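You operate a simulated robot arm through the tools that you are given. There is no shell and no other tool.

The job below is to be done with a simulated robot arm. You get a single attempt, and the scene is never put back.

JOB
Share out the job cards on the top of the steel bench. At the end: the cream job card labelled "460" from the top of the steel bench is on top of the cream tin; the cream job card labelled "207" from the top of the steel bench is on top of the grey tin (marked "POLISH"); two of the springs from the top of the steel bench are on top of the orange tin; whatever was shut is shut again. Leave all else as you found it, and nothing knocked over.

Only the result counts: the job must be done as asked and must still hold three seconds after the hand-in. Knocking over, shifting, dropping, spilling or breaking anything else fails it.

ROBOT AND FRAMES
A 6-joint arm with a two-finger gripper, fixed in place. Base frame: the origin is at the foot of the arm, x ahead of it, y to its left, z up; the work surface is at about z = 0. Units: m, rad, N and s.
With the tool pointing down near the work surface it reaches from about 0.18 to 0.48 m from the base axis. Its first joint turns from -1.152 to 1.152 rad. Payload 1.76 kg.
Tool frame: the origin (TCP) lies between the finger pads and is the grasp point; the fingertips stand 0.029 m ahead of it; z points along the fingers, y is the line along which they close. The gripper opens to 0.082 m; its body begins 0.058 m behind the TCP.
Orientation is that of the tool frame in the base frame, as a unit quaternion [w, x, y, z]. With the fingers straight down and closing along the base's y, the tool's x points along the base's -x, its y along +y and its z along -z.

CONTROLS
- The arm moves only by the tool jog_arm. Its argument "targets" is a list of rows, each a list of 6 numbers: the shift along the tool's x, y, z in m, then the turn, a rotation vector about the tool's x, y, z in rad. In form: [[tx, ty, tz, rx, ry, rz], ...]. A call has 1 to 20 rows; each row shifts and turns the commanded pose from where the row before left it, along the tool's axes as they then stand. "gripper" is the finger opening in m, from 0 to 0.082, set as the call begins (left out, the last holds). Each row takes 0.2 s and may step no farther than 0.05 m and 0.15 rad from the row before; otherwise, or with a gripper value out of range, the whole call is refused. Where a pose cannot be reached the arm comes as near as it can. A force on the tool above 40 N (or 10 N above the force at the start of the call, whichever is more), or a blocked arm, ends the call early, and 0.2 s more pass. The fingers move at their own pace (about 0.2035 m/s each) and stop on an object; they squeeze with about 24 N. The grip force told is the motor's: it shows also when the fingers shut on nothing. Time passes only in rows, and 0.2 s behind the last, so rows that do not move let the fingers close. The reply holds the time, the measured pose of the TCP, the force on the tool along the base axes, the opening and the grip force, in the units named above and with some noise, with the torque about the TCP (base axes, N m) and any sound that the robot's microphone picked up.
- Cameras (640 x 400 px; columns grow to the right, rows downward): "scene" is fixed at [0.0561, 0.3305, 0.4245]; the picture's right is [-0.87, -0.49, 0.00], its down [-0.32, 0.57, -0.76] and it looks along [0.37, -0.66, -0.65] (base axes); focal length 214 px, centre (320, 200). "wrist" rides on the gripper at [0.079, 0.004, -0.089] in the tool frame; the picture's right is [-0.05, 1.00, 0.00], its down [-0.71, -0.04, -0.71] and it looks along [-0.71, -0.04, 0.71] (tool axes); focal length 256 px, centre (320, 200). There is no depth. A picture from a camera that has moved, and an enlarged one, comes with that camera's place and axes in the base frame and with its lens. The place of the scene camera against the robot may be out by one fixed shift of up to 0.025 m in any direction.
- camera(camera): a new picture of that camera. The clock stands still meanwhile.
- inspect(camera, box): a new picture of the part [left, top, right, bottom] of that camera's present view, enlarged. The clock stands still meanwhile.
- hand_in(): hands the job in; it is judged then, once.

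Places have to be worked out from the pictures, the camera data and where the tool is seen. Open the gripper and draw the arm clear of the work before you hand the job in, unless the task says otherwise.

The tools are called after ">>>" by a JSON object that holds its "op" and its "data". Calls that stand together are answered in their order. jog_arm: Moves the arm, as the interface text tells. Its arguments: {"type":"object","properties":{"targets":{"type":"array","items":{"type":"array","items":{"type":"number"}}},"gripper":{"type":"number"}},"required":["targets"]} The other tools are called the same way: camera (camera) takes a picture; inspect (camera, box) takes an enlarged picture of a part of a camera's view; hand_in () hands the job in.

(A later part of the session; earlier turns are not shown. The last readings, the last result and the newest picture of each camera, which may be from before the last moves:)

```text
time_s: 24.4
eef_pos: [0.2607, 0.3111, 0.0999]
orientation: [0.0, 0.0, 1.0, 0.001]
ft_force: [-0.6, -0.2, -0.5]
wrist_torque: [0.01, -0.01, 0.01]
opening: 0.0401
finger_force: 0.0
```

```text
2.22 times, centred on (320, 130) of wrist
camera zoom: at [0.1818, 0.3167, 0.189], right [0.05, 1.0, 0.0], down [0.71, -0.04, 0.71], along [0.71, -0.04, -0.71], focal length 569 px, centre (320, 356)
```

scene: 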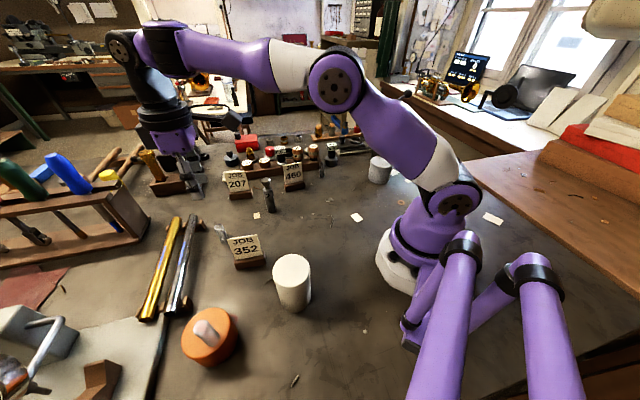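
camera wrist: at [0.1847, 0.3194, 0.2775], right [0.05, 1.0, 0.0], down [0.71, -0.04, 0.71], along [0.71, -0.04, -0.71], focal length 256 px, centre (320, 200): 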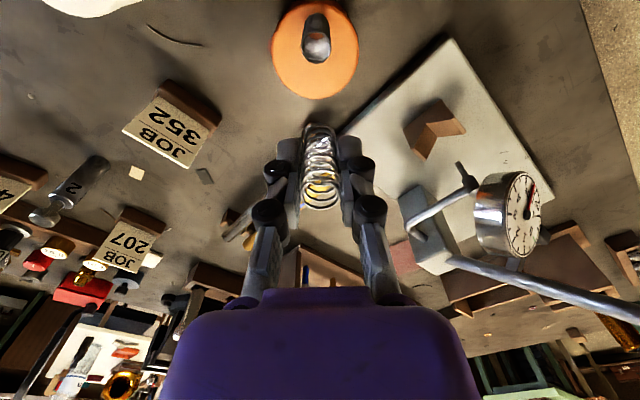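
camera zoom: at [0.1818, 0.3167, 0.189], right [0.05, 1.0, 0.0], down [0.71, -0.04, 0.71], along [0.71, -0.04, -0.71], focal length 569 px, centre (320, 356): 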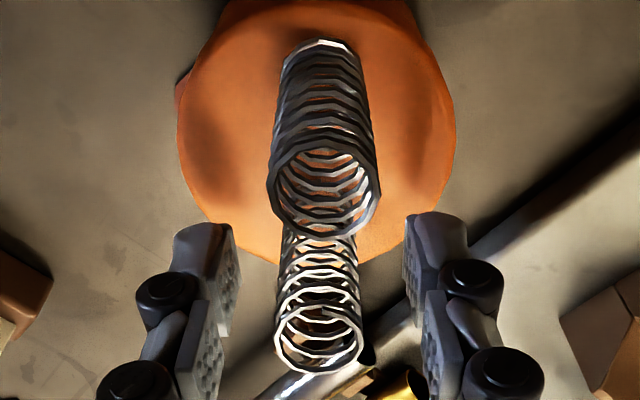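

The second spring stands. I lift straight off, then move toward the other side and turn to look at the grey tin.

>>> {"op": "jog_arm", "data": {"targets": [[0, 0, -0.015, 0, 0, 0], [0, 0, -0.035, 0, 0, 0], [0, 0, -0.045, 0, 0, 0], [0, -0.045, -0.01, 0, 0, 0], [0.005, -0.045, 0, 0, 0, 0], [0.005, -0.045, 0, 0, 0, 0], [0.005, -0.045, 0, 0, 0, 0], [0.01, -0.045, 0, 0, 0, 0], [0.01, -0.045, 0, 0, 0, 0], [0.01, -0.045, 0, 0, 0, 0], [0.01, -0.045, 0, 0, 0, 0], [0, -0.045, 0, 0, 0, 0], [0, 0, 0, 0, 0, 0.14], [0, 0, 0, 0, 0, 0.14], [0, 0, 0, 0, 0, 0.14], [0, 0, 0, 0, 0, 0.14], [0, 0, 0, 0, 0, 0.14]]}}

>>> {"op": "camera", "data": {"camera": "wrist"}}

>>> {"op": "camera", "data": {"camera": "scene"}}

>>> {"op": "inspect", "data": {"camera": "scene", "box": [150, 270, 270, 370]}}

```text
time_s: 28.0
eef_pos: [0.2055, -0.094, 0.2056]
orientation: [-0.001, 0.343, 0.939, 0.0]
ft_force: [-0.1, 0.0, 0.1]
wrist_torque: [-0.03, 0.0, 0.01]
opening: 0.0399
finger_force: 0.2
```

```text
taken
camera wrist: at [0.1483, -0.038, 0.2938], right [0.69, 0.73, 0.0], down [0.51, -0.49, 0.71], along [0.51, -0.48, -0.71], focal length 256 px, centre (320, 200)
```

wrist: 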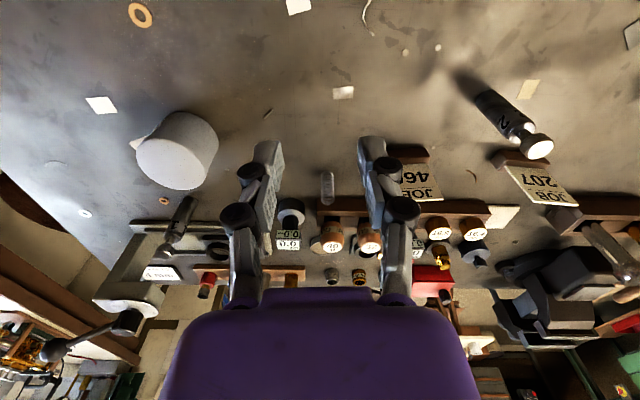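

```text
taken
```

scene: 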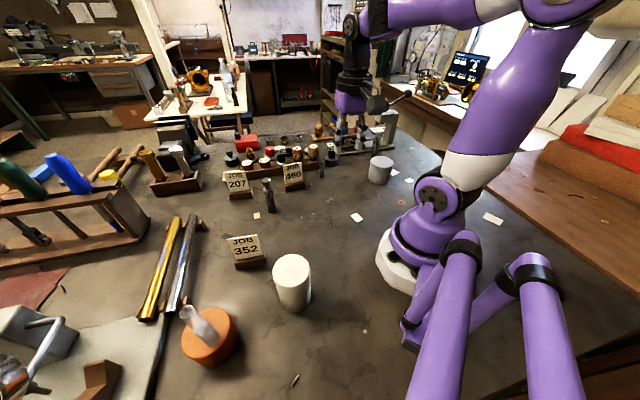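

```text
4.00 times, centred on (210, 320) of scene
camera zoom: at [0.0561, 0.3305, 0.4245], right [-0.87, -0.49, 0.0], down [-0.32, 0.57, -0.76], along [0.37, -0.66, -0.65], focal length 858 px, centre (760, -280)
```

zoom: 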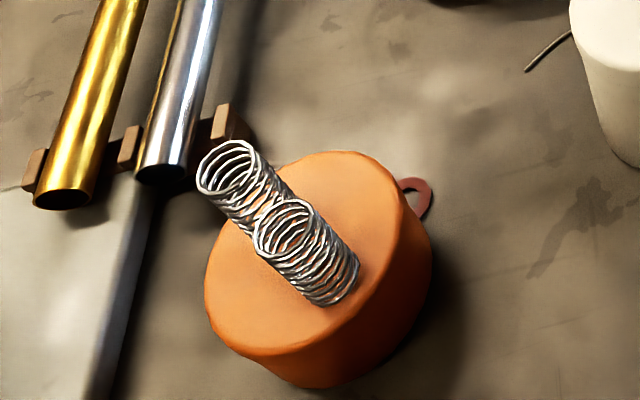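

Both springs stand on the orange tin. Now I zoom in on the grey tin and 460 surroundings.

>>> {"op": "inspect", "data": {"camera": "wrist", "box": [110, 90, 240, 210]}}

>>> {"op": "inspect", "data": {"camera": "wrist", "box": [360, 120, 590, 260]}}

```text
3.33 times, centred on (175, 150) of wrist
camera zoom: at [0.1483, -0.038, 0.2938], right [0.69, 0.73, 0.0], down [0.51, -0.49, 0.71], along [0.51, -0.48, -0.71], focal length 853 px, centre (803, 367)
```

zoom: 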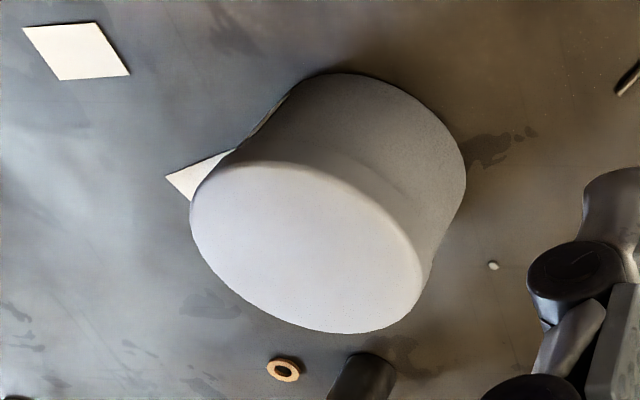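

```text
2.78 times, centred on (475, 190) of wrist
camera zoom: at [0.1483, -0.038, 0.2938], right [0.69, 0.73, 0.0], down [0.51, -0.49, 0.71], along [0.51, -0.48, -0.71], focal length 712 px, centre (-111, 228)
```

zoom: 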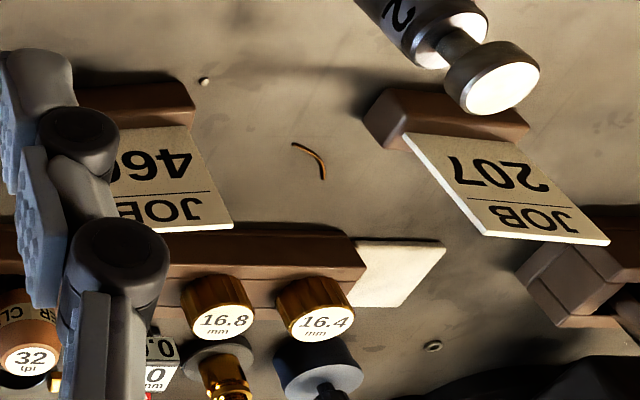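

Grey tin: about (0.162, -0.286), height about 0.055, radius 0.04. Card 460's centre comes out at about (0.375, -0.098) again with its plane running at about 54°. I turn to yaw 55° and move above it.

>>> {"op": "jog_arm", "data": {"gripper": 0.05, "targets": [[0, 0, 0, 0, 0, -0.1382], [0, 0, 0, 0, 0, -0.1382], [0, 0, 0, 0, 0, -0.1382], [0, 0, 0, 0, 0, -0.1382], [0, 0, 0, 0, 0, -0.1382], [0, 0, 0, 0, 0, -0.1382], [0, 0, 0, 0, 0, -0.1382], [0, 0, 0, 0, 0, -0.1382], [0, 0, 0, 0, 0, -0.1382], [0, 0, 0, 0, 0, -0.1382], [0, 0, 0, 0, 0, -0.1382], [0, 0, 0, 0, 0, -0.1382], [-0.0236, -0.0352, 0, 0, 0, 0], [-0.0236, -0.0352, 0, 0, 0, 0], [-0.0236, -0.0352, 0, 0, 0, 0], [-0.0236, -0.0352, 0, 0, 0, 0]]}}

>>> {"op": "camera", "data": {"camera": "wrist"}}

```text
time_s: 31.4
eef_pos: [0.3759, -0.0966, 0.2057]
orientation: [-0.001, -0.461, 0.887, 0.001]
ft_force: [0.4, -0.1, 0.0]
wrist_torque: [0.01, 0.01, 0.01]
opening: 0.05
finger_force: 0.0
```

```text
taken
camera wrist: at [0.3268, -0.1581, 0.294], right [-0.79, 0.62, 0.0], down [0.44, 0.56, 0.71], along [0.44, 0.56, -0.71], focal length 256 px, centre (320, 200)
```

wrist: 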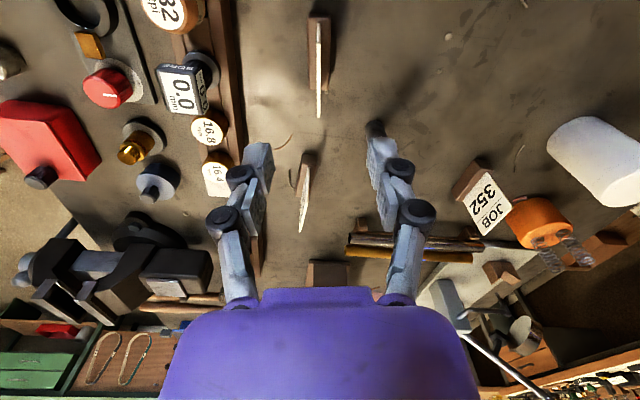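

Card 460 is seen edge-on right ahead, aligned with the fingers. I zoom in to measure the offset and angle.

>>> {"op": "inspect", "data": {"camera": "wrist", "box": [250, 0, 390, 130]}}

```text
3.08 times, centred on (320, 65) of wrist
camera zoom: at [0.3268, -0.1581, 0.294], right [-0.79, 0.62, 0.0], down [0.44, 0.56, 0.71], along [0.44, 0.56, -0.71], focal length 788 px, centre (320, 615)
```

zoom: 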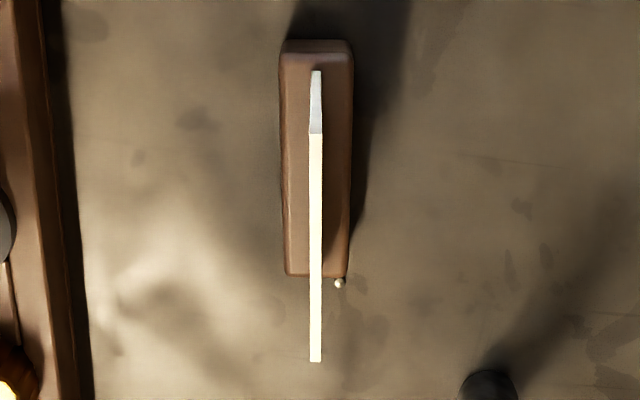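

The card's plane is at 52° against the tool's 55°, centre within 2 mm of the TCP. I turn 3° to match and descend most of the way.

>>> {"op": "jog_arm", "data": {"targets": [[0.0015, -0.001, 0.0, 0, 0, 0.05], [0, 0, 0.04, 0, 0, 0], [0, 0, 0.04, 0, 0, 0], [0, 0, 0.02, 0, 0, 0]]}}

>>> {"op": "camera", "data": {"camera": "wrist"}}

>>> {"op": "inspect", "data": {"camera": "scene", "box": [210, 110, 370, 230]}}

```text
time_s: 32.4
eef_pos: [0.3777, -0.0992, 0.1055]
orientation: [0.0, -0.439, 0.898, 0.0]
ft_force: [0.0, 0.1, -0.1]
wrist_torque: [0.03, 0.01, 0.0]
opening: 0.05
finger_force: 0.1
```

```text
taken
camera wrist: at [0.3252, -0.1589, 0.1946], right [-0.76, 0.66, 0.0], down [0.46, 0.53, 0.71], along [0.46, 0.53, -0.71], focal length 256 px, centre (320, 200)
```

wrist: 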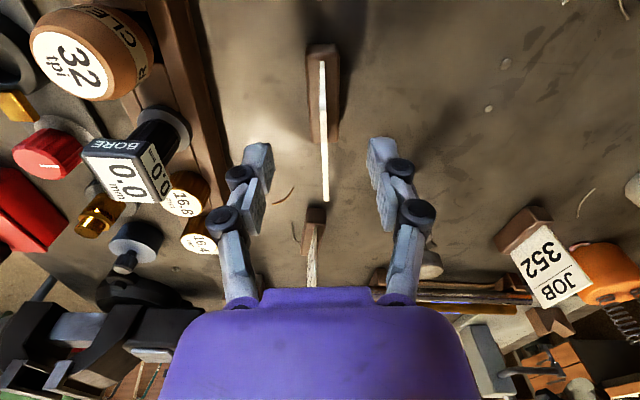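

```text
3.33 times, centred on (290, 170) of scene
camera zoom: at [0.0561, 0.3305, 0.4245], right [-0.87, -0.49, 0.0], down [-0.32, 0.57, -0.76], along [0.37, -0.66, -0.65], focal length 715 px, centre (420, 300)
```

zoom: 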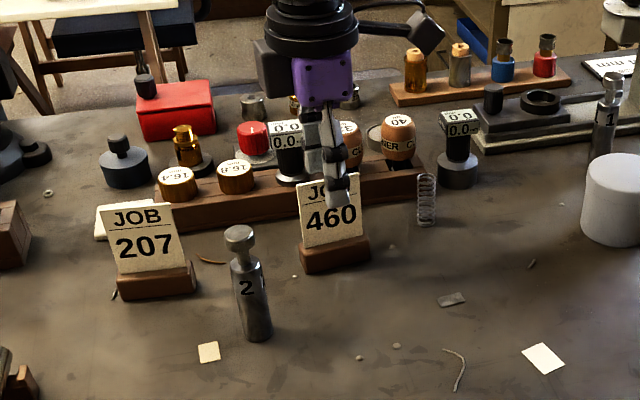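

The card is between the open fingers, about 2 mm to one side. I shift 2 mm and descend to grip height (fingertips above the wooden foot), then close gently on the card.

>>> {"op": "jog_arm", "data": {"targets": [[0, 0.002, 0.015, 0, 0, 0], [0, 0, 0.02, 0, 0, 0], [0, 0, 0.009, 0, 0, 0]]}}

>>> {"op": "camera", "data": {"camera": "wrist"}}

>>> {"op": "inspect", "data": {"camera": "scene", "box": [210, 110, 370, 230]}}

```text
time_s: 33.2
eef_pos: [0.3745, -0.0986, 0.0608]
orientation: [0.0, -0.439, 0.899, 0.0]
ft_force: [-0.7, 0.0, 0.6]
wrist_torque: [0.04, 0.02, 0.0]
opening: 0.0499
finger_force: 0.1
```

```text
taken
camera wrist: at [0.3224, -0.1573, 0.1496], right [-0.76, 0.66, 0.0], down [0.46, 0.53, 0.71], along [0.46, 0.53, -0.71], focal length 256 px, centre (320, 200)
```

wrist: 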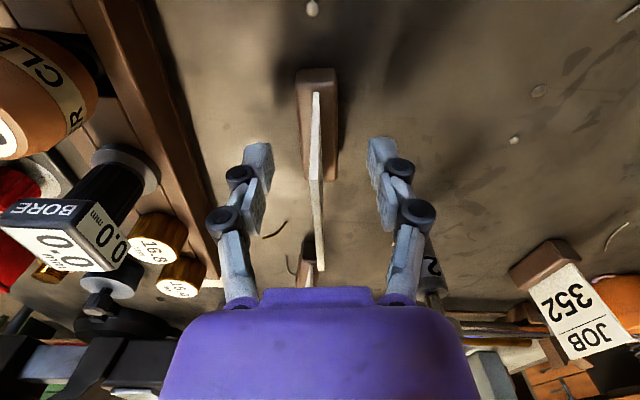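

```text
3.33 times, centred on (290, 170) of scene
camera zoom: at [0.0561, 0.3305, 0.4245], right [-0.87, -0.49, 0.0], down [-0.32, 0.57, -0.76], along [0.37, -0.66, -0.65], focal length 715 px, centre (420, 300)
```

zoom: 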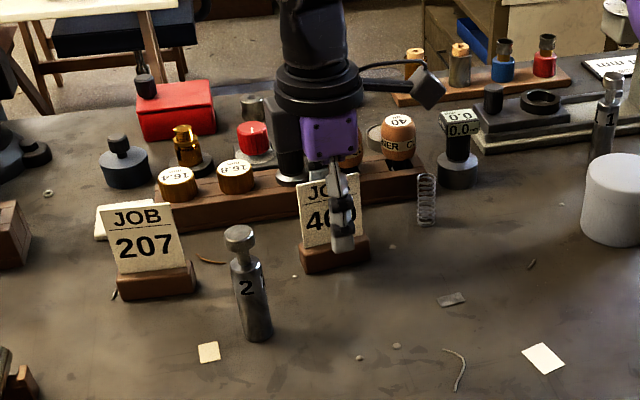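

The card is centred between the pads, fingertips just above the foot. I close the gripper on it.

>>> {"op": "jog_arm", "data": {"gripper": 0.0, "targets": [[0, 0, 0, 0, 0, 0], [0, 0, 0, 0, 0, 0], [0, 0, 0, 0, 0, 0]]}}

>>> {"op": "camera", "data": {"camera": "wrist"}}

```text
time_s: 34.0
eef_pos: [0.3752, -0.0976, 0.0614]
orientation: [0.001, -0.439, 0.898, 0.0]
ft_force: [-0.6, 0.7, 10.2]
wrist_torque: [0.06, 0.0, -0.02]
opening: 0.006
finger_force: 24.1
```

```text
taken
camera wrist: at [0.3226, -0.1573, 0.1502], right [-0.76, 0.66, 0.0], down [0.46, 0.53, 0.71], along [0.46, 0.53, -0.71], focal length 256 px, centre (320, 200)
```

wrist: 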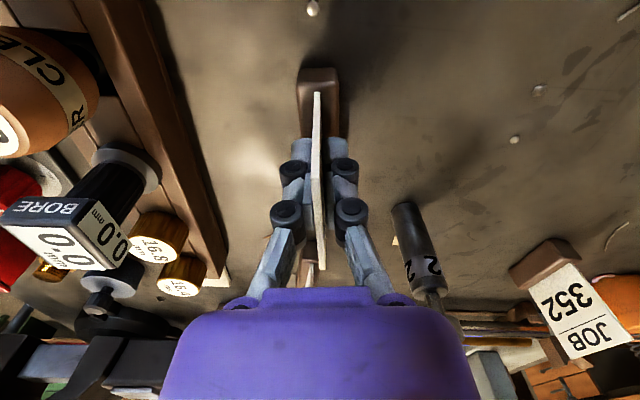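

Gripped with opening 0.006 (fingertips lightly touch the foot). I lift a little and check that card and foot come up together.

>>> {"op": "jog_arm", "data": {"targets": [[0, 0, -0.01, 0, 0, 0], [0, 0, -0.02, 0, 0, 0]]}}

>>> {"op": "inspect", "data": {"camera": "scene", "box": [210, 110, 370, 230]}}

>>> {"op": "camera", "data": {"camera": "wrist"}}

```text
time_s: 34.6
eef_pos: [0.3741, -0.0979, 0.0922]
orientation: [0.0, -0.439, 0.899, 0.001]
ft_force: [-1.2, -0.1, -0.9]
wrist_torque: [-0.03, -0.03, 0.0]
opening: 0.006
finger_force: 24.2
```

```text
3.33 times, centred on (290, 170) of scene
camera zoom: at [0.0561, 0.3305, 0.4245], right [-0.87, -0.49, 0.0], down [-0.32, 0.57, -0.76], along [0.37, -0.66, -0.65], focal length 715 px, centre (420, 300)
```

zoom: 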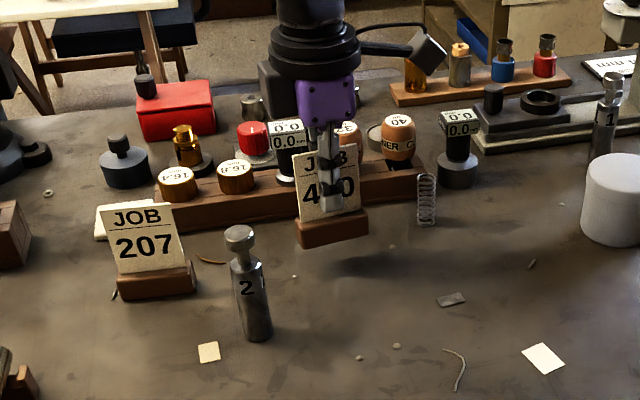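

```text
taken
camera wrist: at [0.3224, -0.1569, 0.1794], right [-0.75, 0.66, 0.0], down [0.46, 0.53, 0.71], along [0.46, 0.53, -0.71], focal length 256 px, centre (320, 200)
```

wrist: 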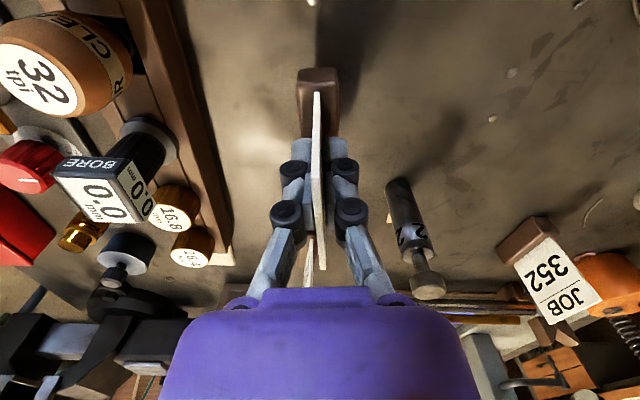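

Card and foot rise as one piece. I lift high and carry it over to the cream tin.

>>> {"op": "jog_arm", "data": {"targets": [[0, 0, -0.04, 0, 0, 0], [0, 0, -0.045, 0, 0, 0], [0, 0, -0.045, 0, 0, 0], [0, 0, -0.03, 0, 0, 0], [-0.01285, 0.0417, 0, 0, 0, 0], [-0.01285, 0.0417, 0, 0, 0, 0], [-0.01285, 0.0417, 0, 0, 0, 0], [-0.01285, 0.0417, 0, 0, 0, 0], [-0.01285, 0.0417, 0, 0, 0, 0], [-0.01285, 0.0417, 0, 0, 0, 0]]}}

>>> {"op": "camera", "data": {"camera": "wrist"}}

>>> {"op": "camera", "data": {"camera": "scene"}}

```text
time_s: 36.8
eef_pos: [0.2187, 0.1192, 0.2478]
orientation: [-0.001, -0.439, 0.899, 0.0]
ft_force: [0.5, 0.0, -0.8]
wrist_torque: [-0.03, -0.02, 0.01]
opening: 0.006
finger_force: 24.4
```

```text
taken
camera wrist: at [0.1664, 0.0592, 0.3356], right [-0.75, 0.66, 0.0], down [0.46, 0.53, 0.71], along [0.46, 0.53, -0.71], focal length 256 px, centre (320, 200)
```

wrist: 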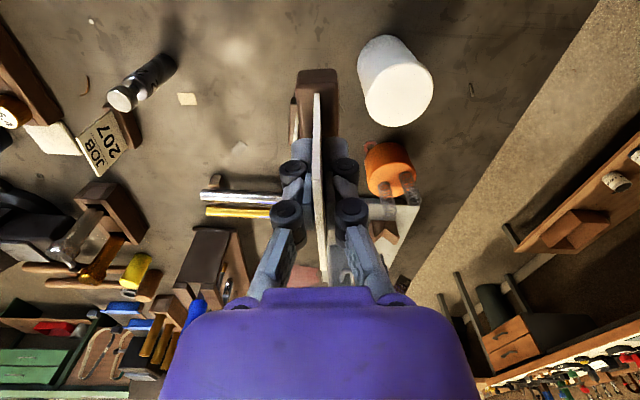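

```text
taken
```

scene: 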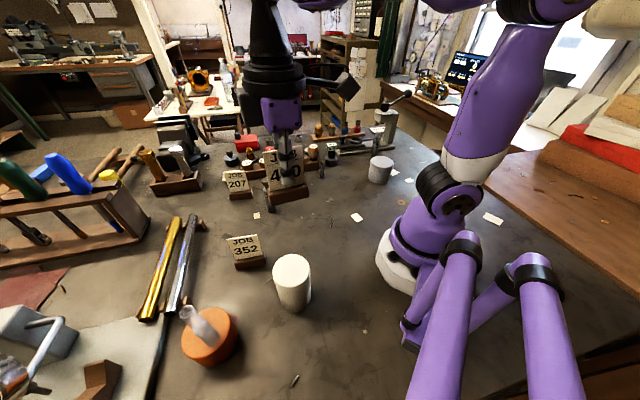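

>>> {"op": "inspect", "data": {"camera": "wrist", "box": [320, 20, 450, 220]}}

```text
2.00 times, centred on (385, 120) of wrist
camera zoom: at [0.1664, 0.0592, 0.3356], right [-0.75, 0.66, 0.0], down [0.46, 0.53, 0.71], along [0.46, 0.53, -0.71], focal length 512 px, centre (190, 360)
```

zoom: 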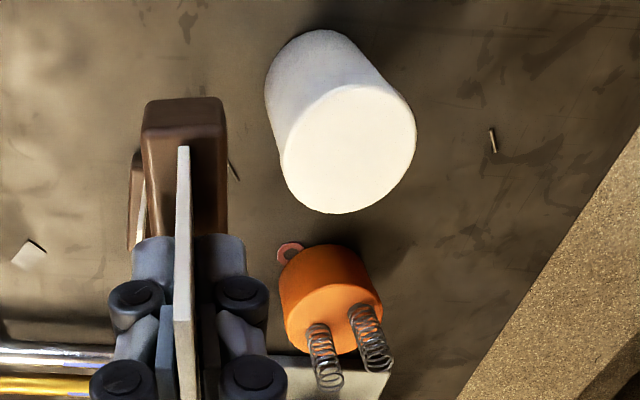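

Cream tin refined: centre about (0.1745, 0.185), top about 0.092–0.10. I move the card above its centre at height and check with both cameras.

>>> {"op": "jog_arm", "data": {"targets": [[-0.0123, 0.0375, 0, 0, 0, 0], [-0.0124, 0.0374, 0, 0, 0, 0]]}}

>>> {"op": "camera", "data": {"camera": "wrist"}}

>>> {"op": "inspect", "data": {"camera": "scene", "box": [210, 180, 370, 320]}}

```text
time_s: 37.4
eef_pos: [0.1774, 0.1839, 0.2466]
orientation: [0.0, -0.438, 0.899, 0.0]
ft_force: [1.0, 0.4, -1.4]
wrist_torque: [0.02, 0.01, -0.02]
opening: 0.0061
finger_force: 23.4
```

```text
taken
camera wrist: at [0.1251, 0.1256, 0.3359], right [-0.75, 0.66, 0.0], down [0.46, 0.53, 0.71], along [0.46, 0.53, -0.71], focal length 256 px, centre (320, 200)
```

wrist: 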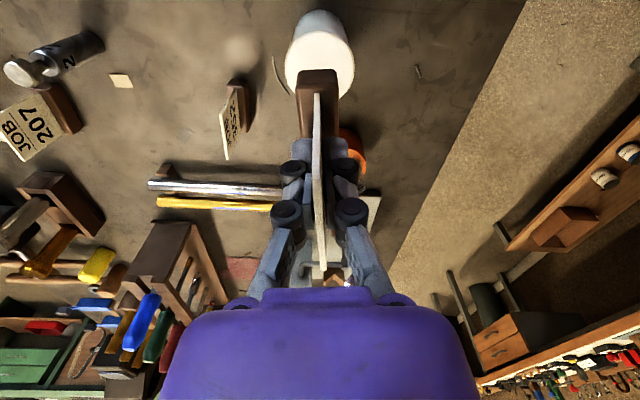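

```text
2.86 times, centred on (290, 250) of scene
camera zoom: at [0.0561, 0.3305, 0.4245], right [-0.87, -0.49, 0.0], down [-0.32, 0.57, -0.76], along [0.37, -0.66, -0.65], focal length 613 px, centre (406, 57)
```

zoom: 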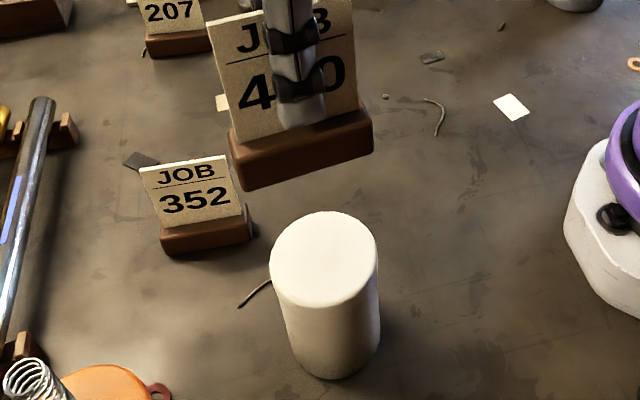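

Nearly centred; I correct 2–3 mm and descend to just above the tin top.

>>> {"op": "jog_arm", "data": {"targets": [[0.0023, 0.0014, 0.02, 0, 0, 0], [0, 0, 0.03, 0, 0, 0], [0, 0, 0.02, 0, 0, 0]]}}

>>> {"op": "camera", "data": {"camera": "wrist"}}

>>> {"op": "inspect", "data": {"camera": "scene", "box": [210, 180, 370, 320]}}

```text
time_s: 38.2
eef_pos: [0.1753, 0.1834, 0.179]
orientation: [-0.001, -0.44, 0.898, 0.0]
ft_force: [-0.3, 0.1, -0.5]
wrist_torque: [0.01, 0.01, -0.02]
opening: 0.0064
finger_force: 23.9
```

```text
taken
camera wrist: at [0.1229, 0.125, 0.2669], right [-0.76, 0.66, 0.0], down [0.46, 0.53, 0.71], along [0.46, 0.53, -0.71], focal length 256 px, centre (320, 200)
```

wrist: 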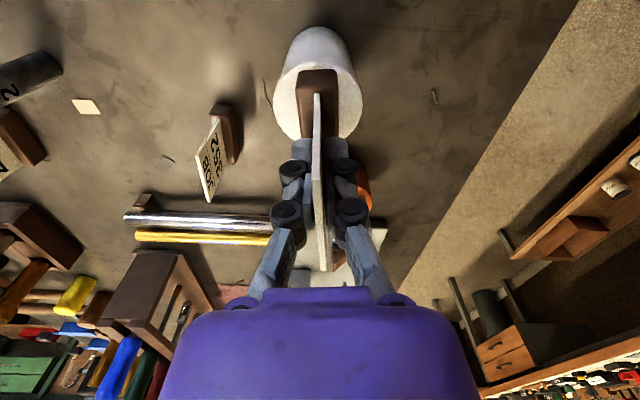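

```text
2.86 times, centred on (290, 250) of scene
camera zoom: at [0.0561, 0.3305, 0.4245], right [-0.87, -0.49, 0.0], down [-0.32, 0.57, -0.76], along [0.37, -0.66, -0.65], focal length 613 px, centre (406, 57)
```

zoom: 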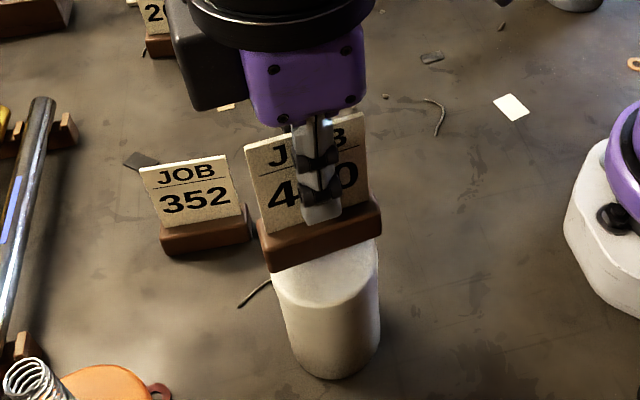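

Looks centred over the tin with roughly 2 cm to go. I step down carefully.

>>> {"op": "jog_arm", "data": {"targets": [[0, 0, 0.006, 0, 0, 0], [0, 0, 0.004, 0, 0, 0]]}}

>>> {"op": "inspect", "data": {"camera": "scene", "box": [230, 200, 350, 310]}}

>>> {"op": "inspect", "data": {"camera": "wrist", "box": [250, 20, 390, 160]}}

```text
time_s: 38.8
eef_pos: [0.1774, 0.183, 0.169]
orientation: [0.001, -0.44, 0.898, 0.0]
ft_force: [-0.2, -0.1, -1.2]
wrist_torque: [-0.02, 0.01, 0.01]
opening: 0.006
finger_force: 24.2
```

```text
3.64 times, centred on (290, 255) of scene
camera zoom: at [0.0561, 0.3305, 0.4245], right [-0.87, -0.49, 0.0], down [-0.32, 0.57, -0.76], along [0.37, -0.66, -0.65], focal length 780 px, centre (429, 0)
```

zoom: 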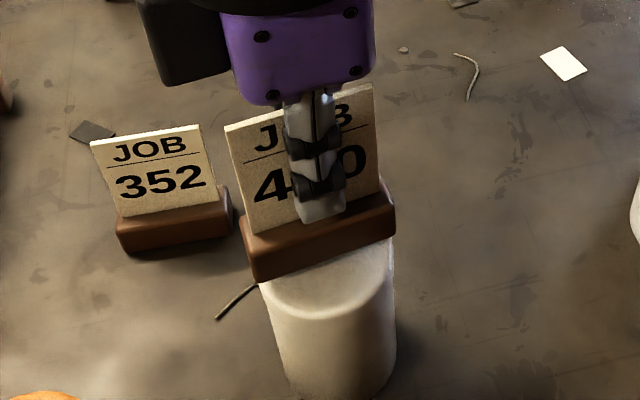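

```text
2.86 times, centred on (320, 90) of wrist
camera zoom: at [0.1251, 0.1242, 0.2576], right [-0.76, 0.66, 0.0], down [0.46, 0.53, 0.71], along [0.46, 0.53, -0.71], focal length 731 px, centre (320, 514)
```

zoom: 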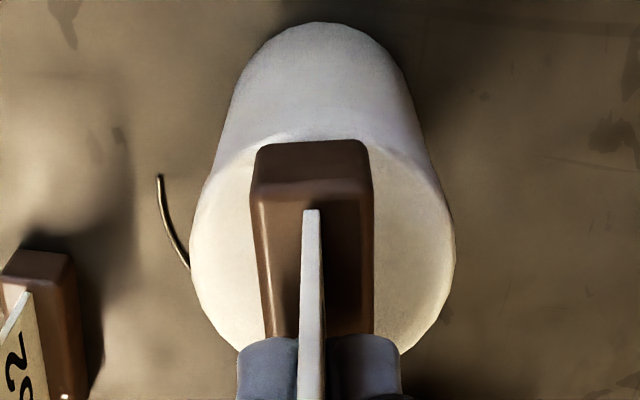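

The foot is about 2 mm left of the tin centre in the wrist view; I correct that and keep stepping down.

>>> {"op": "jog_arm", "data": {"targets": [[0, 0.002, 0.003, 0, 0, 0], [0, 0, 0.002, 0, 0, 0]]}}

```text
time_s: 39.4
eef_pos: [0.1752, 0.1832, 0.1654]
orientation: [-0.001, -0.439, 0.899, 0.0]
ft_force: [0.3, -0.9, -0.8]
wrist_torque: [0.03, 0.03, 0.02]
opening: 0.0058
finger_force: 23.9
```

No contact yet at TCP z≈0.165. Another 2 mm.

>>> {"op": "jog_arm", "data": {"targets": [[0, 0, 0.002, 0, 0, 0]]}}

```text
time_s: 39.8
eef_pos: [0.1755, 0.1828, 0.1637]
orientation: [0.0, -0.439, 0.898, 0.0]
ft_force: [-0.4, -0.2, -0.5]
wrist_torque: [-0.03, 0.01, 0.0]
opening: 0.0061
finger_force: 23.9
```

Still free. Another 2 mm.

>>> {"op": "jog_arm", "data": {"targets": [[0, 0, 0.002, 0, 0, 0]]}}

```text
time_s: 40.2
eef_pos: [0.1742, 0.184, 0.1612]
orientation: [0.001, -0.439, 0.898, 0.0]
ft_force: [-2.0, -3.5, 18.5]
wrist_torque: [-0.41, 0.33, 0.0]
opening: 0.006
finger_force: 23.9
```

Contact at 18 N, mostly at the near end of the foot. I ease up 1 mm and recheck.

>>> {"op": "jog_arm", "data": {"targets": [[0, 0, -0.001, 0, 0, 0]]}}

>>> {"op": "inspect", "data": {"camera": "scene", "box": [230, 200, 350, 310]}}

>>> {"op": "inspect", "data": {"camera": "wrist", "box": [250, 20, 390, 160]}}

```text
time_s: 40.6
eef_pos: [0.1753, 0.1826, 0.1616]
orientation: [0.001, -0.439, 0.898, -0.001]
ft_force: [-0.8, -0.3, 2.2]
wrist_torque: [0.09, -0.01, 0.01]
opening: 0.0061
finger_force: 23.7
```

```text
3.64 times, centred on (290, 255) of scene
camera zoom: at [0.0561, 0.3305, 0.4245], right [-0.87, -0.49, 0.0], down [-0.32, 0.57, -0.76], along [0.37, -0.66, -0.65], focal length 780 px, centre (429, 0)
```

zoom: 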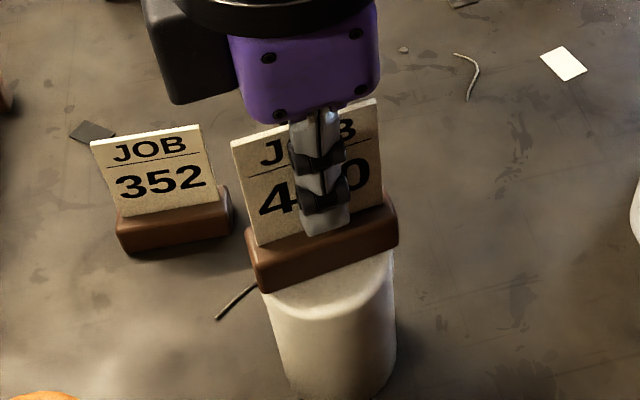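

```text
2.86 times, centred on (320, 90) of wrist
camera zoom: at [0.1237, 0.1244, 0.2501], right [-0.76, 0.66, 0.0], down [0.46, 0.53, 0.71], along [0.46, 0.53, -0.71], focal length 731 px, centre (320, 514)
```

zoom: 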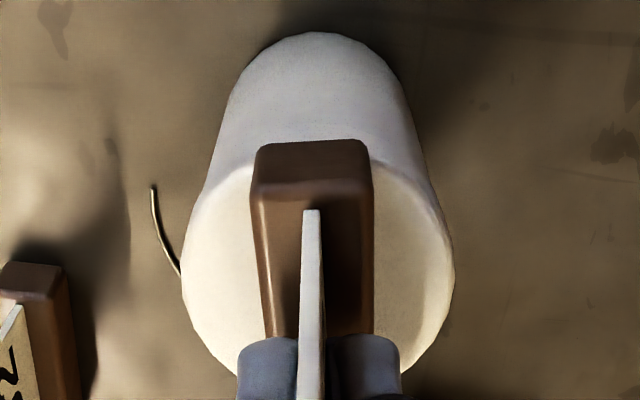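

The foot sits about 5 mm nearer than the tin's centre. I raise 3 mm, shift 4–5 mm forward to centre it, and set down again.

>>> {"op": "jog_arm", "data": {"targets": [[0, 0, -0.003, 0, 0, 0], [-0.0045, 0.0015, 0, 0, 0, 0], [0, 0, 0.0022, 0, 0, 0]]}}

>>> {"op": "inspect", "data": {"camera": "wrist", "box": [250, 20, 390, 160]}}

```text
time_s: 41.4
eef_pos: [0.1762, 0.187, 0.1627]
orientation: [0.0, -0.439, 0.899, 0.0]
ft_force: [-0.2, 1.0, -0.5]
wrist_torque: [-0.05, 0.01, 0.0]
opening: 0.0061
finger_force: 23.8
```

```text
2.86 times, centred on (320, 90) of wrist
camera zoom: at [0.1248, 0.1287, 0.2518], right [-0.75, 0.66, 0.0], down [0.46, 0.53, 0.71], along [0.46, 0.53, -0.71], focal length 731 px, centre (320, 514)
```

zoom: 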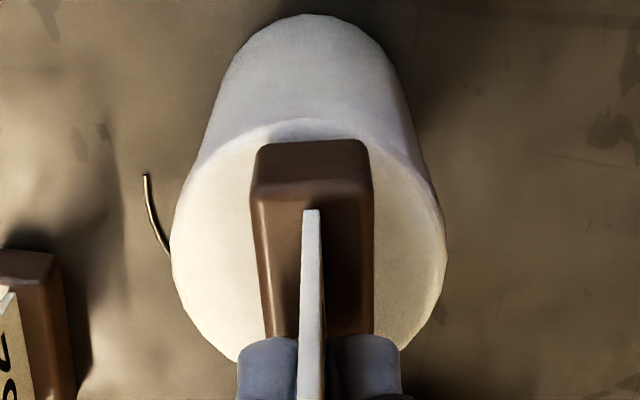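

Now well centred. I lower the last millimetre.

>>> {"op": "jog_arm", "data": {"targets": [[0, 0, 0.0012, 0, 0, 0]]}}

```text
time_s: 41.8
eef_pos: [0.1757, 0.1885, 0.1625]
orientation: [0.0, -0.44, 0.898, 0.0]
ft_force: [0.3, -0.3, -0.3]
wrist_torque: [-0.02, -0.01, -0.01]
opening: 0.0059
finger_force: 24.0
```

No contact yet; 1 mm more.

>>> {"op": "jog_arm", "data": {"targets": [[0, 0, 0.0011, 0, 0, 0]]}}

```text
time_s: 42.2
eef_pos: [0.1752, 0.1873, 0.1605]
orientation: [0.001, -0.439, 0.899, 0.0]
ft_force: [0.3, -1.6, 4.2]
wrist_torque: [0.0, 0.0, 0.02]
opening: 0.006
finger_force: 24.3
```

Light contact of 4 N, balanced torque. I open the fingers and wait.

>>> {"op": "jog_arm", "data": {"gripper": 0.045, "targets": [[0, 0, 0, 0, 0, 0], [0, 0, 0, 0, 0, 0]]}}

>>> {"op": "camera", "data": {"camera": "wrist"}}

>>> {"op": "inspect", "data": {"camera": "scene", "box": [230, 200, 350, 310]}}

```text
time_s: 42.8
eef_pos: [0.1758, 0.1888, 0.1607]
orientation: [0.0, -0.439, 0.898, 0.0]
ft_force: [0.1, 0.6, 0.3]
wrist_torque: [-0.02, 0.0, -0.01]
opening: 0.0452
finger_force: 0.1
```

```text
taken
camera wrist: at [0.1243, 0.1295, 0.2499], right [-0.76, 0.66, 0.0], down [0.46, 0.53, 0.71], along [0.46, 0.53, -0.71], focal length 256 px, centre (320, 200)
```

wrist: 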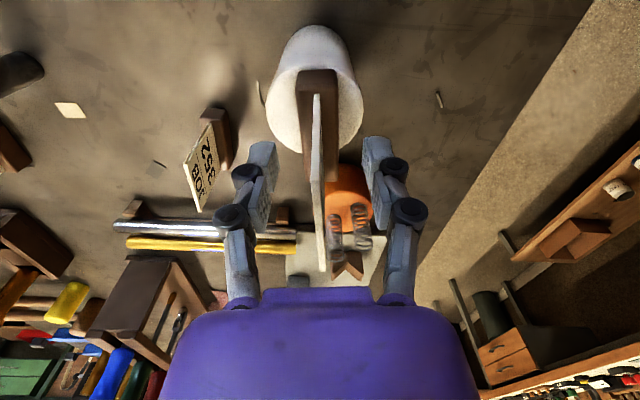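

```text
3.64 times, centred on (290, 255) of scene
camera zoom: at [0.0561, 0.3305, 0.4245], right [-0.87, -0.49, 0.0], down [-0.32, 0.57, -0.76], along [0.37, -0.66, -0.65], focal length 780 px, centre (429, 0)
```

zoom: 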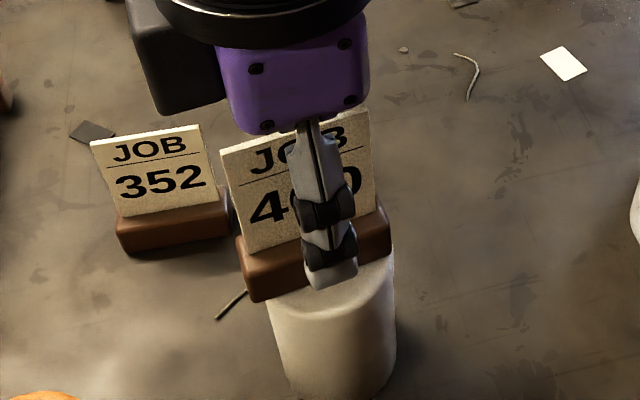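

Card 460 stands on the cream tin. I lift straight off, turn to yaw 42° and move above card 207.

>>> {"op": "jog_arm", "data": {"targets": [[0, 0, -0.015, 0, 0, 0], [0, 0, -0.03, 0, 0, 0], [0, 0, -0.035, 0, 0, 0], [0, 0, -0.03, 0, 0, 0], [0, 0, 0, 0, 0, 0.0875], [0, 0, 0, 0, 0, 0.0875], [-0.0128, -0.0422, 0, 0, 0, 0], [-0.0128, -0.0422, 0, 0, 0, 0], [-0.0128, -0.0422, 0, 0, 0, 0], [-0.0128, -0.0422, 0.005, 0, 0, 0], [-0.0128, -0.0422, 0.01, 0, 0, 0], [-0.0128, -0.0422, 0.015, 0, 0, 0], [-0.0128, -0.0422, 0.02, 0, 0, 0], [-0.0128, -0.0422, 0.02, 0, 0, 0]]}}

>>> {"op": "camera", "data": {"camera": "wrist"}}

>>> {"op": "camera", "data": {"camera": "scene"}}

>>> {"op": "inspect", "data": {"camera": "wrist", "box": [250, 0, 390, 140]}}

```text
time_s: 45.8
eef_pos: [0.4369, 0.0229, 0.2156]
orientation: [0.0, -0.358, 0.934, 0.001]
ft_force: [0.4, 0.3, -0.3]
wrist_torque: [-0.02, 0.0, 0.03]
opening: 0.0449
finger_force: 0.0
out of reach, approached as far as the arm can: row 13, 14
```

```text
taken
camera wrist: at [0.3751, -0.0265, 0.3035], right [-0.63, 0.78, 0.0], down [0.55, 0.44, 0.71], along [0.55, 0.45, -0.71], focal length 256 px, centre (320, 200)
```

wrist: 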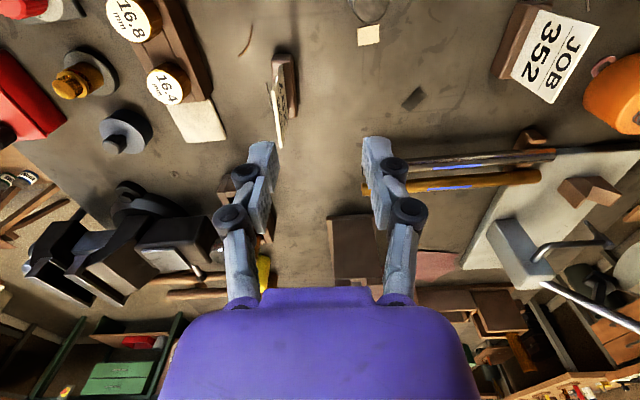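

```text
taken
```

scene: 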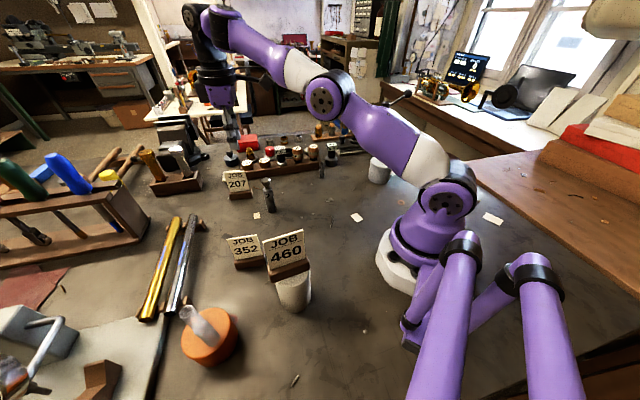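

```text
2.86 times, centred on (320, 70) of wrist
camera zoom: at [0.3751, -0.0265, 0.3035], right [-0.63, 0.78, 0.0], down [0.55, 0.44, 0.71], along [0.55, 0.45, -0.71], focal length 731 px, centre (320, 571)
```

zoom: 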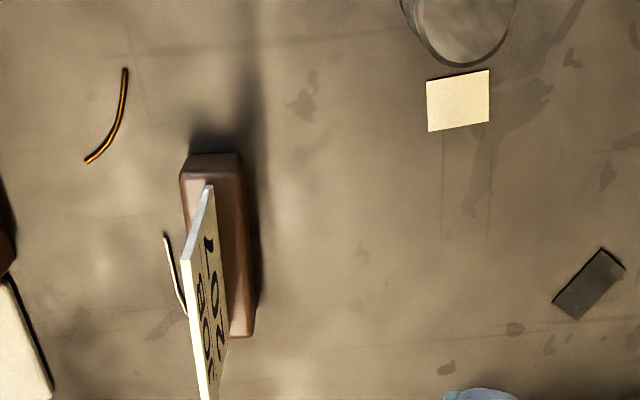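

At this height the arm runs out of reach at about r=0.44, so I'll need a lower, slightly tilted approach along the card's plane. First I step back 5 cm to learn where the commanded pose now stands.

>>> {"op": "jog_arm", "data": {"targets": [[0.05, 0, 0, 0, 0, 0], [0, 0, 0, 0, 0, 0]]}}

```text
time_s: 46.4
eef_pos: [0.4037, -0.0138, 0.2152]
orientation: [0.0, -0.359, 0.933, -0.001]
ft_force: [0.0, -0.1, -0.6]
wrist_torque: [-0.03, -0.01, 0.01]
opening: 0.045
finger_force: 0.0
```

The commanded pose simply follows the reached one. I now tilt the tool 12° within the card's plane (about the tool's y) to gain reach and move to just above card 207.

>>> {"op": "jog_arm", "data": {"targets": [[0, 0, 0, 0, -0.105, 0], [0, 0, 0, 0, -0.105, 0], [-0.0199, -0.0115, 0.0298, 0, 0, 0], [-0.0199, -0.0115, 0.0298, 0, 0, 0], [-0.0199, -0.0115, 0.0298, 0, 0, 0]]}}

>>> {"op": "camera", "data": {"camera": "wrist"}}

>>> {"op": "inspect", "data": {"camera": "scene", "box": [190, 90, 350, 230]}}

```text
time_s: 47.6
eef_pos: [0.4778, 0.0058, 0.1352]
orientation: [0.061, -0.358, 0.931, 0.022]
ft_force: [1.0, -0.6, 0.4]
wrist_torque: [0.0, -0.02, -0.02]
opening: 0.0449
finger_force: 0.1
out of reach, approached as far as the arm can: row 1
```

```text
taken
camera wrist: at [0.4077, -0.0501, 0.2119], right [-0.63, 0.78, 0.01], down [0.48, 0.38, 0.79], along [0.61, 0.5, -0.61], focal length 256 px, centre (320, 200)
```

wrist: 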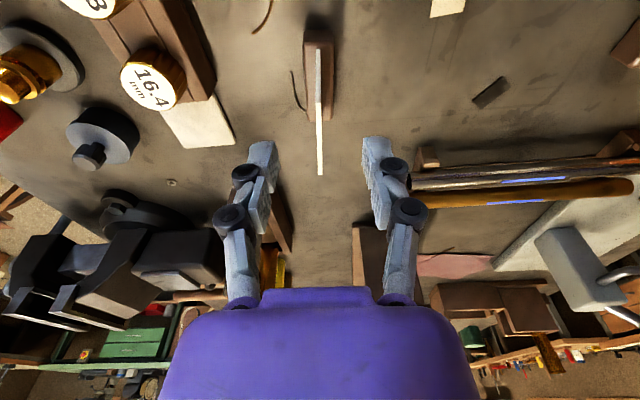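

```text
2.86 times, centred on (270, 160) of scene
camera zoom: at [0.056, 0.3305, 0.4245], right [-0.87, -0.49, 0.0], down [-0.32, 0.57, -0.76], along [0.37, -0.66, -0.65], focal length 613 px, centre (463, 314)
```

zoom: 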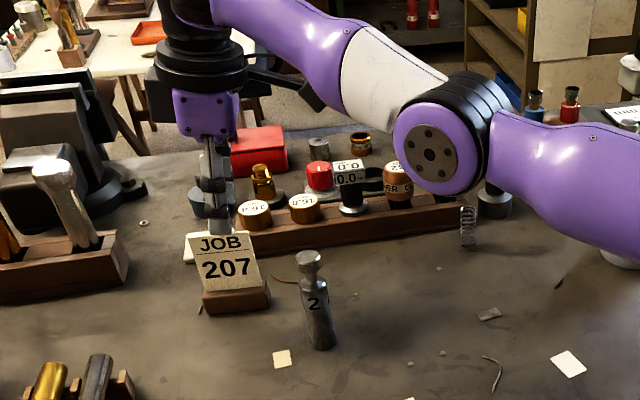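

The tilt ended at about 7.4° in the card plane, enough to reach. The card lies edge-on and centred between the fingers; I zoom in to measure.

>>> {"op": "inspect", "data": {"camera": "wrist", "box": [250, 10, 390, 190]}}

```text
2.22 times, centred on (320, 100) of wrist
camera zoom: at [0.4077, -0.0501, 0.2119], right [-0.63, 0.78, 0.01], down [0.48, 0.38, 0.79], along [0.61, 0.5, -0.61], focal length 569 px, centre (320, 422)
```

zoom: 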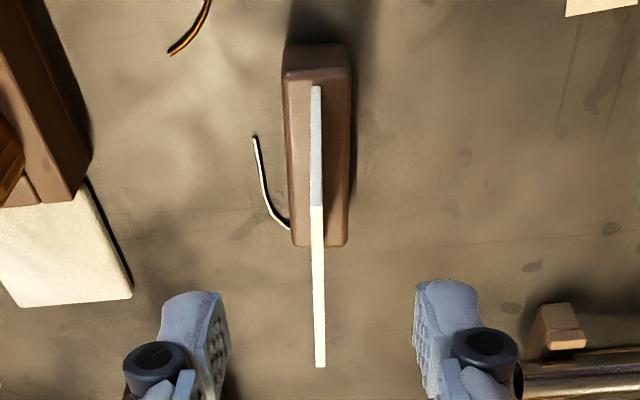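

The card runs from (0.467, -0.003) to (0.509, 0.033); the TCP is on its plane, 14 mm short of its middle. I turn 2°, and descend partway to check.

>>> {"op": "jog_arm", "data": {"targets": [[0, 0, 0.02, 0, 0, 0.03], [0.0005, 0, 0.02, 0, 0, 0]]}}

>>> {"op": "camera", "data": {"camera": "wrist"}}

```text
time_s: 48.2
eef_pos: [0.4736, 0.0099, 0.0981]
orientation: [0.061, -0.344, 0.937, 0.023]
ft_force: [0.2, 0.2, 1.3]
wrist_torque: [0.02, 0.03, 0.0]
opening: 0.0447
finger_force: 0.0
out of reach, approached as far as the arm can: row 1, 2
```

```text
taken
camera wrist: at [0.4019, -0.0437, 0.1759], right [-0.61, 0.8, 0.01], down [0.49, 0.36, 0.79], along [0.63, 0.49, -0.61], focal length 256 px, centre (320, 200)
```

wrist: 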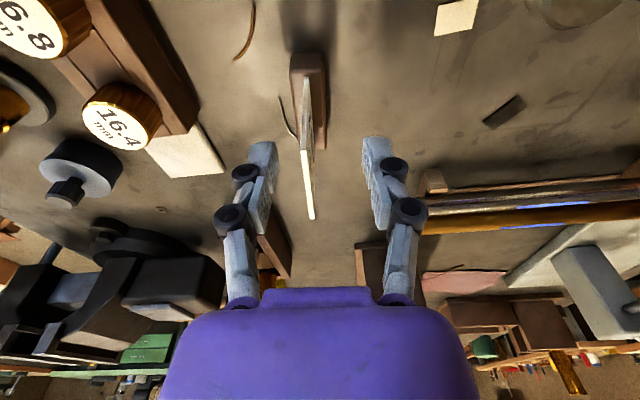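

The last rows report out of reach and the tool slid a few mm. I look at the arm's whole posture before going on.

>>> {"op": "camera", "data": {"camera": "scene"}}

>>> {"op": "inspect", "data": {"camera": "scene", "box": [190, 60, 430, 260]}}

```text
taken
```

scene: 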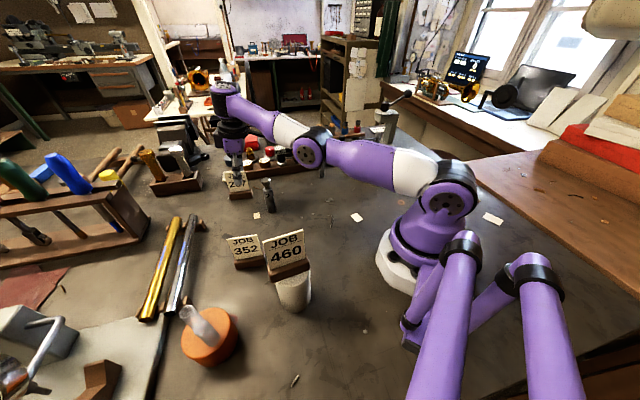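

```text
2.00 times, centred on (310, 160) of scene
camera zoom: at [0.0561, 0.3305, 0.4245], right [-0.87, -0.49, 0.0], down [-0.32, 0.57, -0.76], along [0.37, -0.66, -0.65], focal length 429 px, centre (340, 280)
```

zoom: 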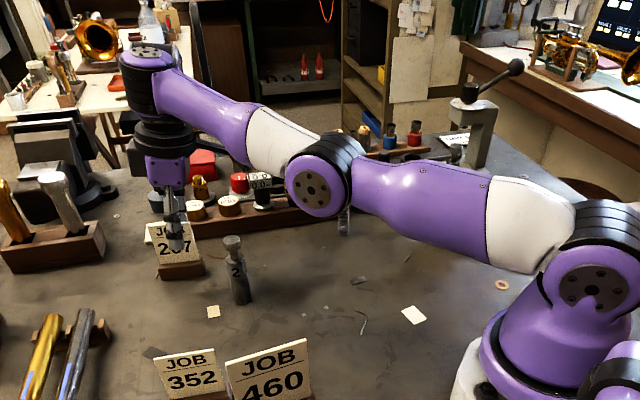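

The arm is almost straight with the elbow sagging below the shoulder–wrist line, so it likely went through the stretched posture. I reverse the way I came: straight up off the card, then back.

>>> {"op": "jog_arm", "data": {"targets": [[-0.0026, 0, -0.0198, 0, 0, 0], [-0.0026, 0, -0.0198, 0, 0, 0]]}}

>>> {"op": "camera", "data": {"camera": "wrist"}}

```text
time_s: 48.8
eef_pos: [0.4752, 0.0076, 0.1375]
orientation: [0.06, -0.344, 0.937, 0.025]
ft_force: [-0.3, -0.1, -0.6]
wrist_torque: [0.01, 0.02, 0.0]
opening: 0.045
finger_force: 0.1
```

```text
taken
camera wrist: at [0.4038, -0.0463, 0.2157], right [-0.61, 0.8, 0.01], down [0.49, 0.36, 0.79], along [0.63, 0.49, -0.61], focal length 256 px, centre (320, 200)
```

wrist: 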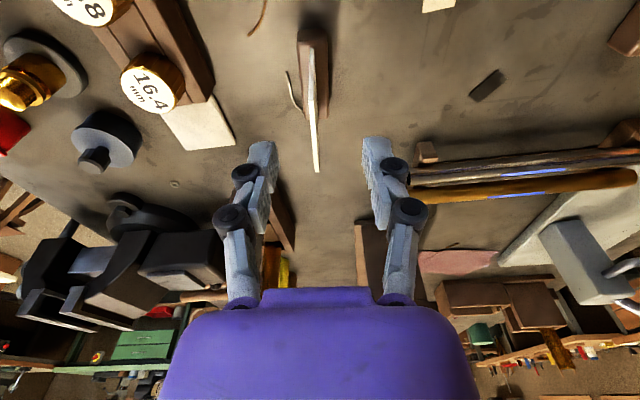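

Clear of the card again. I retreat backward along the card's plane to relax the arm, then look at the elbow.

>>> {"op": "jog_arm", "data": {"targets": [[0.045, 0, -0.012, 0, 0, 0], [0.045, 0, -0.012, 0, 0, 0], [0.03, 0, -0.012, 0, 0, 0]]}}

>>> {"op": "camera", "data": {"camera": "scene"}}

```text
time_s: 49.6
eef_pos: [0.4099, -0.0798, 0.1731]
orientation: [0.06, -0.344, 0.937, 0.025]
ft_force: [0.5, -0.3, -0.7]
wrist_torque: [0.02, 0.0, 0.01]
opening: 0.0449
finger_force: 0.0
out of reach, approached as far as the arm can: row 2, 3
```

```text
taken
```

scene: 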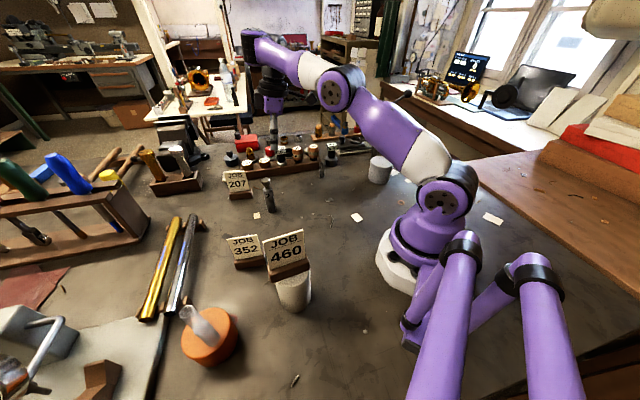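

The elbow is up again. The limits may come from large joint motion near full stretch, so I test with small backward steps.

>>> {"op": "jog_arm", "data": {"targets": [[0.01, 0, 0, 0, 0, 0], [0.01, 0, 0, 0, 0, 0], [0.01, 0, 0, 0, 0, 0]]}}

```text
time_s: 50.4
eef_pos: [0.4022, -0.1019, 0.1786]
orientation: [0.061, -0.344, 0.937, 0.024]
ft_force: [0.5, 0.6, 0.4]
wrist_torque: [0.03, 0.0, 0.01]
opening: 0.045
finger_force: 0.0
out of reach, approached as far as the arm can: row 1, 2, 3
```

That tilt direction is evidently what limits the arm here. I undo the tilt so the tool is vertical again.

>>> {"op": "jog_arm", "data": {"targets": [[0, 0, -0.005, 0, 0.065, 0], [0, 0, -0.005, 0, 0.065, 0]]}}

>>> {"op": "camera", "data": {"camera": "scene"}}

```text
time_s: 51.0
eef_pos: [0.4029, -0.104, 0.1865]
orientation: [0.011, -0.344, 0.939, 0.007]
ft_force: [-0.3, -0.1, 1.4]
wrist_torque: [-0.05, 0.0, -0.06]
opening: 0.0448
finger_force: 0.1
```

```text
taken
```

scene: 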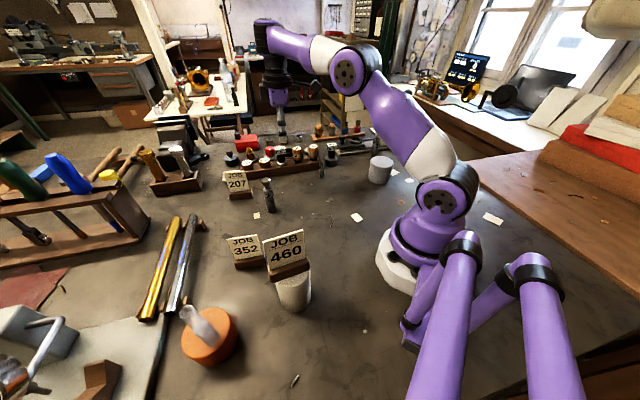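

Nearly vertical now. I let it settle and read the pose once more.

>>> {"op": "jog_arm", "data": {"targets": [[0, 0, 0, 0, 0, 0], [0, 0, 0, 0, 0, 0]]}}

```text
time_s: 51.6
eef_pos: [0.402, -0.1047, 0.1863]
orientation: [0.011, -0.344, 0.939, 0.007]
ft_force: [0.3, 0.0, 0.4]
wrist_torque: [0.0, -0.03, 0.01]
opening: 0.0448
finger_force: 0.1
```

The tool has about 1.5° tilt left. I correct it and move to a point 45 mm short of card 207's near edge, on its plane, still high.

>>> {"op": "jog_arm", "data": {"targets": [[0, 0, 0, 0.0056, 0.0255, 0], [-0.0235, 0.0121, 0, 0, 0, 0], [-0.0235, 0.0121, 0, 0, 0, 0], [-0.0235, 0.0121, 0, 0, 0, 0], [0, 0, 0, 0, 0, 0]]}}

>>> {"op": "camera", "data": {"camera": "wrist"}}

```text
time_s: 52.8
eef_pos: [0.43, -0.0276, 0.1855]
orientation: [-0.011, -0.345, 0.939, -0.005]
ft_force: [-0.1, 0.2, 0.5]
wrist_torque: [-0.02, 0.0, 0.0]
opening: 0.0449
finger_force: 0.1
out of reach, approached as far as the arm can: row 1
```

```text
taken
camera wrist: at [0.3685, -0.0734, 0.2768], right [-0.61, 0.8, 0.0], down [0.58, 0.44, 0.69], along [0.55, 0.42, -0.72], focal length 256 px, centre (320, 200)
```

wrist: 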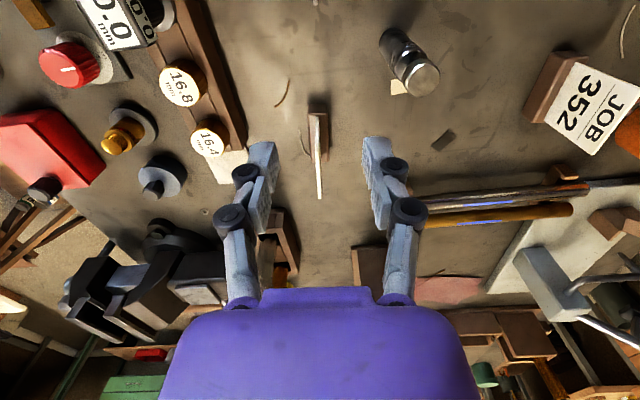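

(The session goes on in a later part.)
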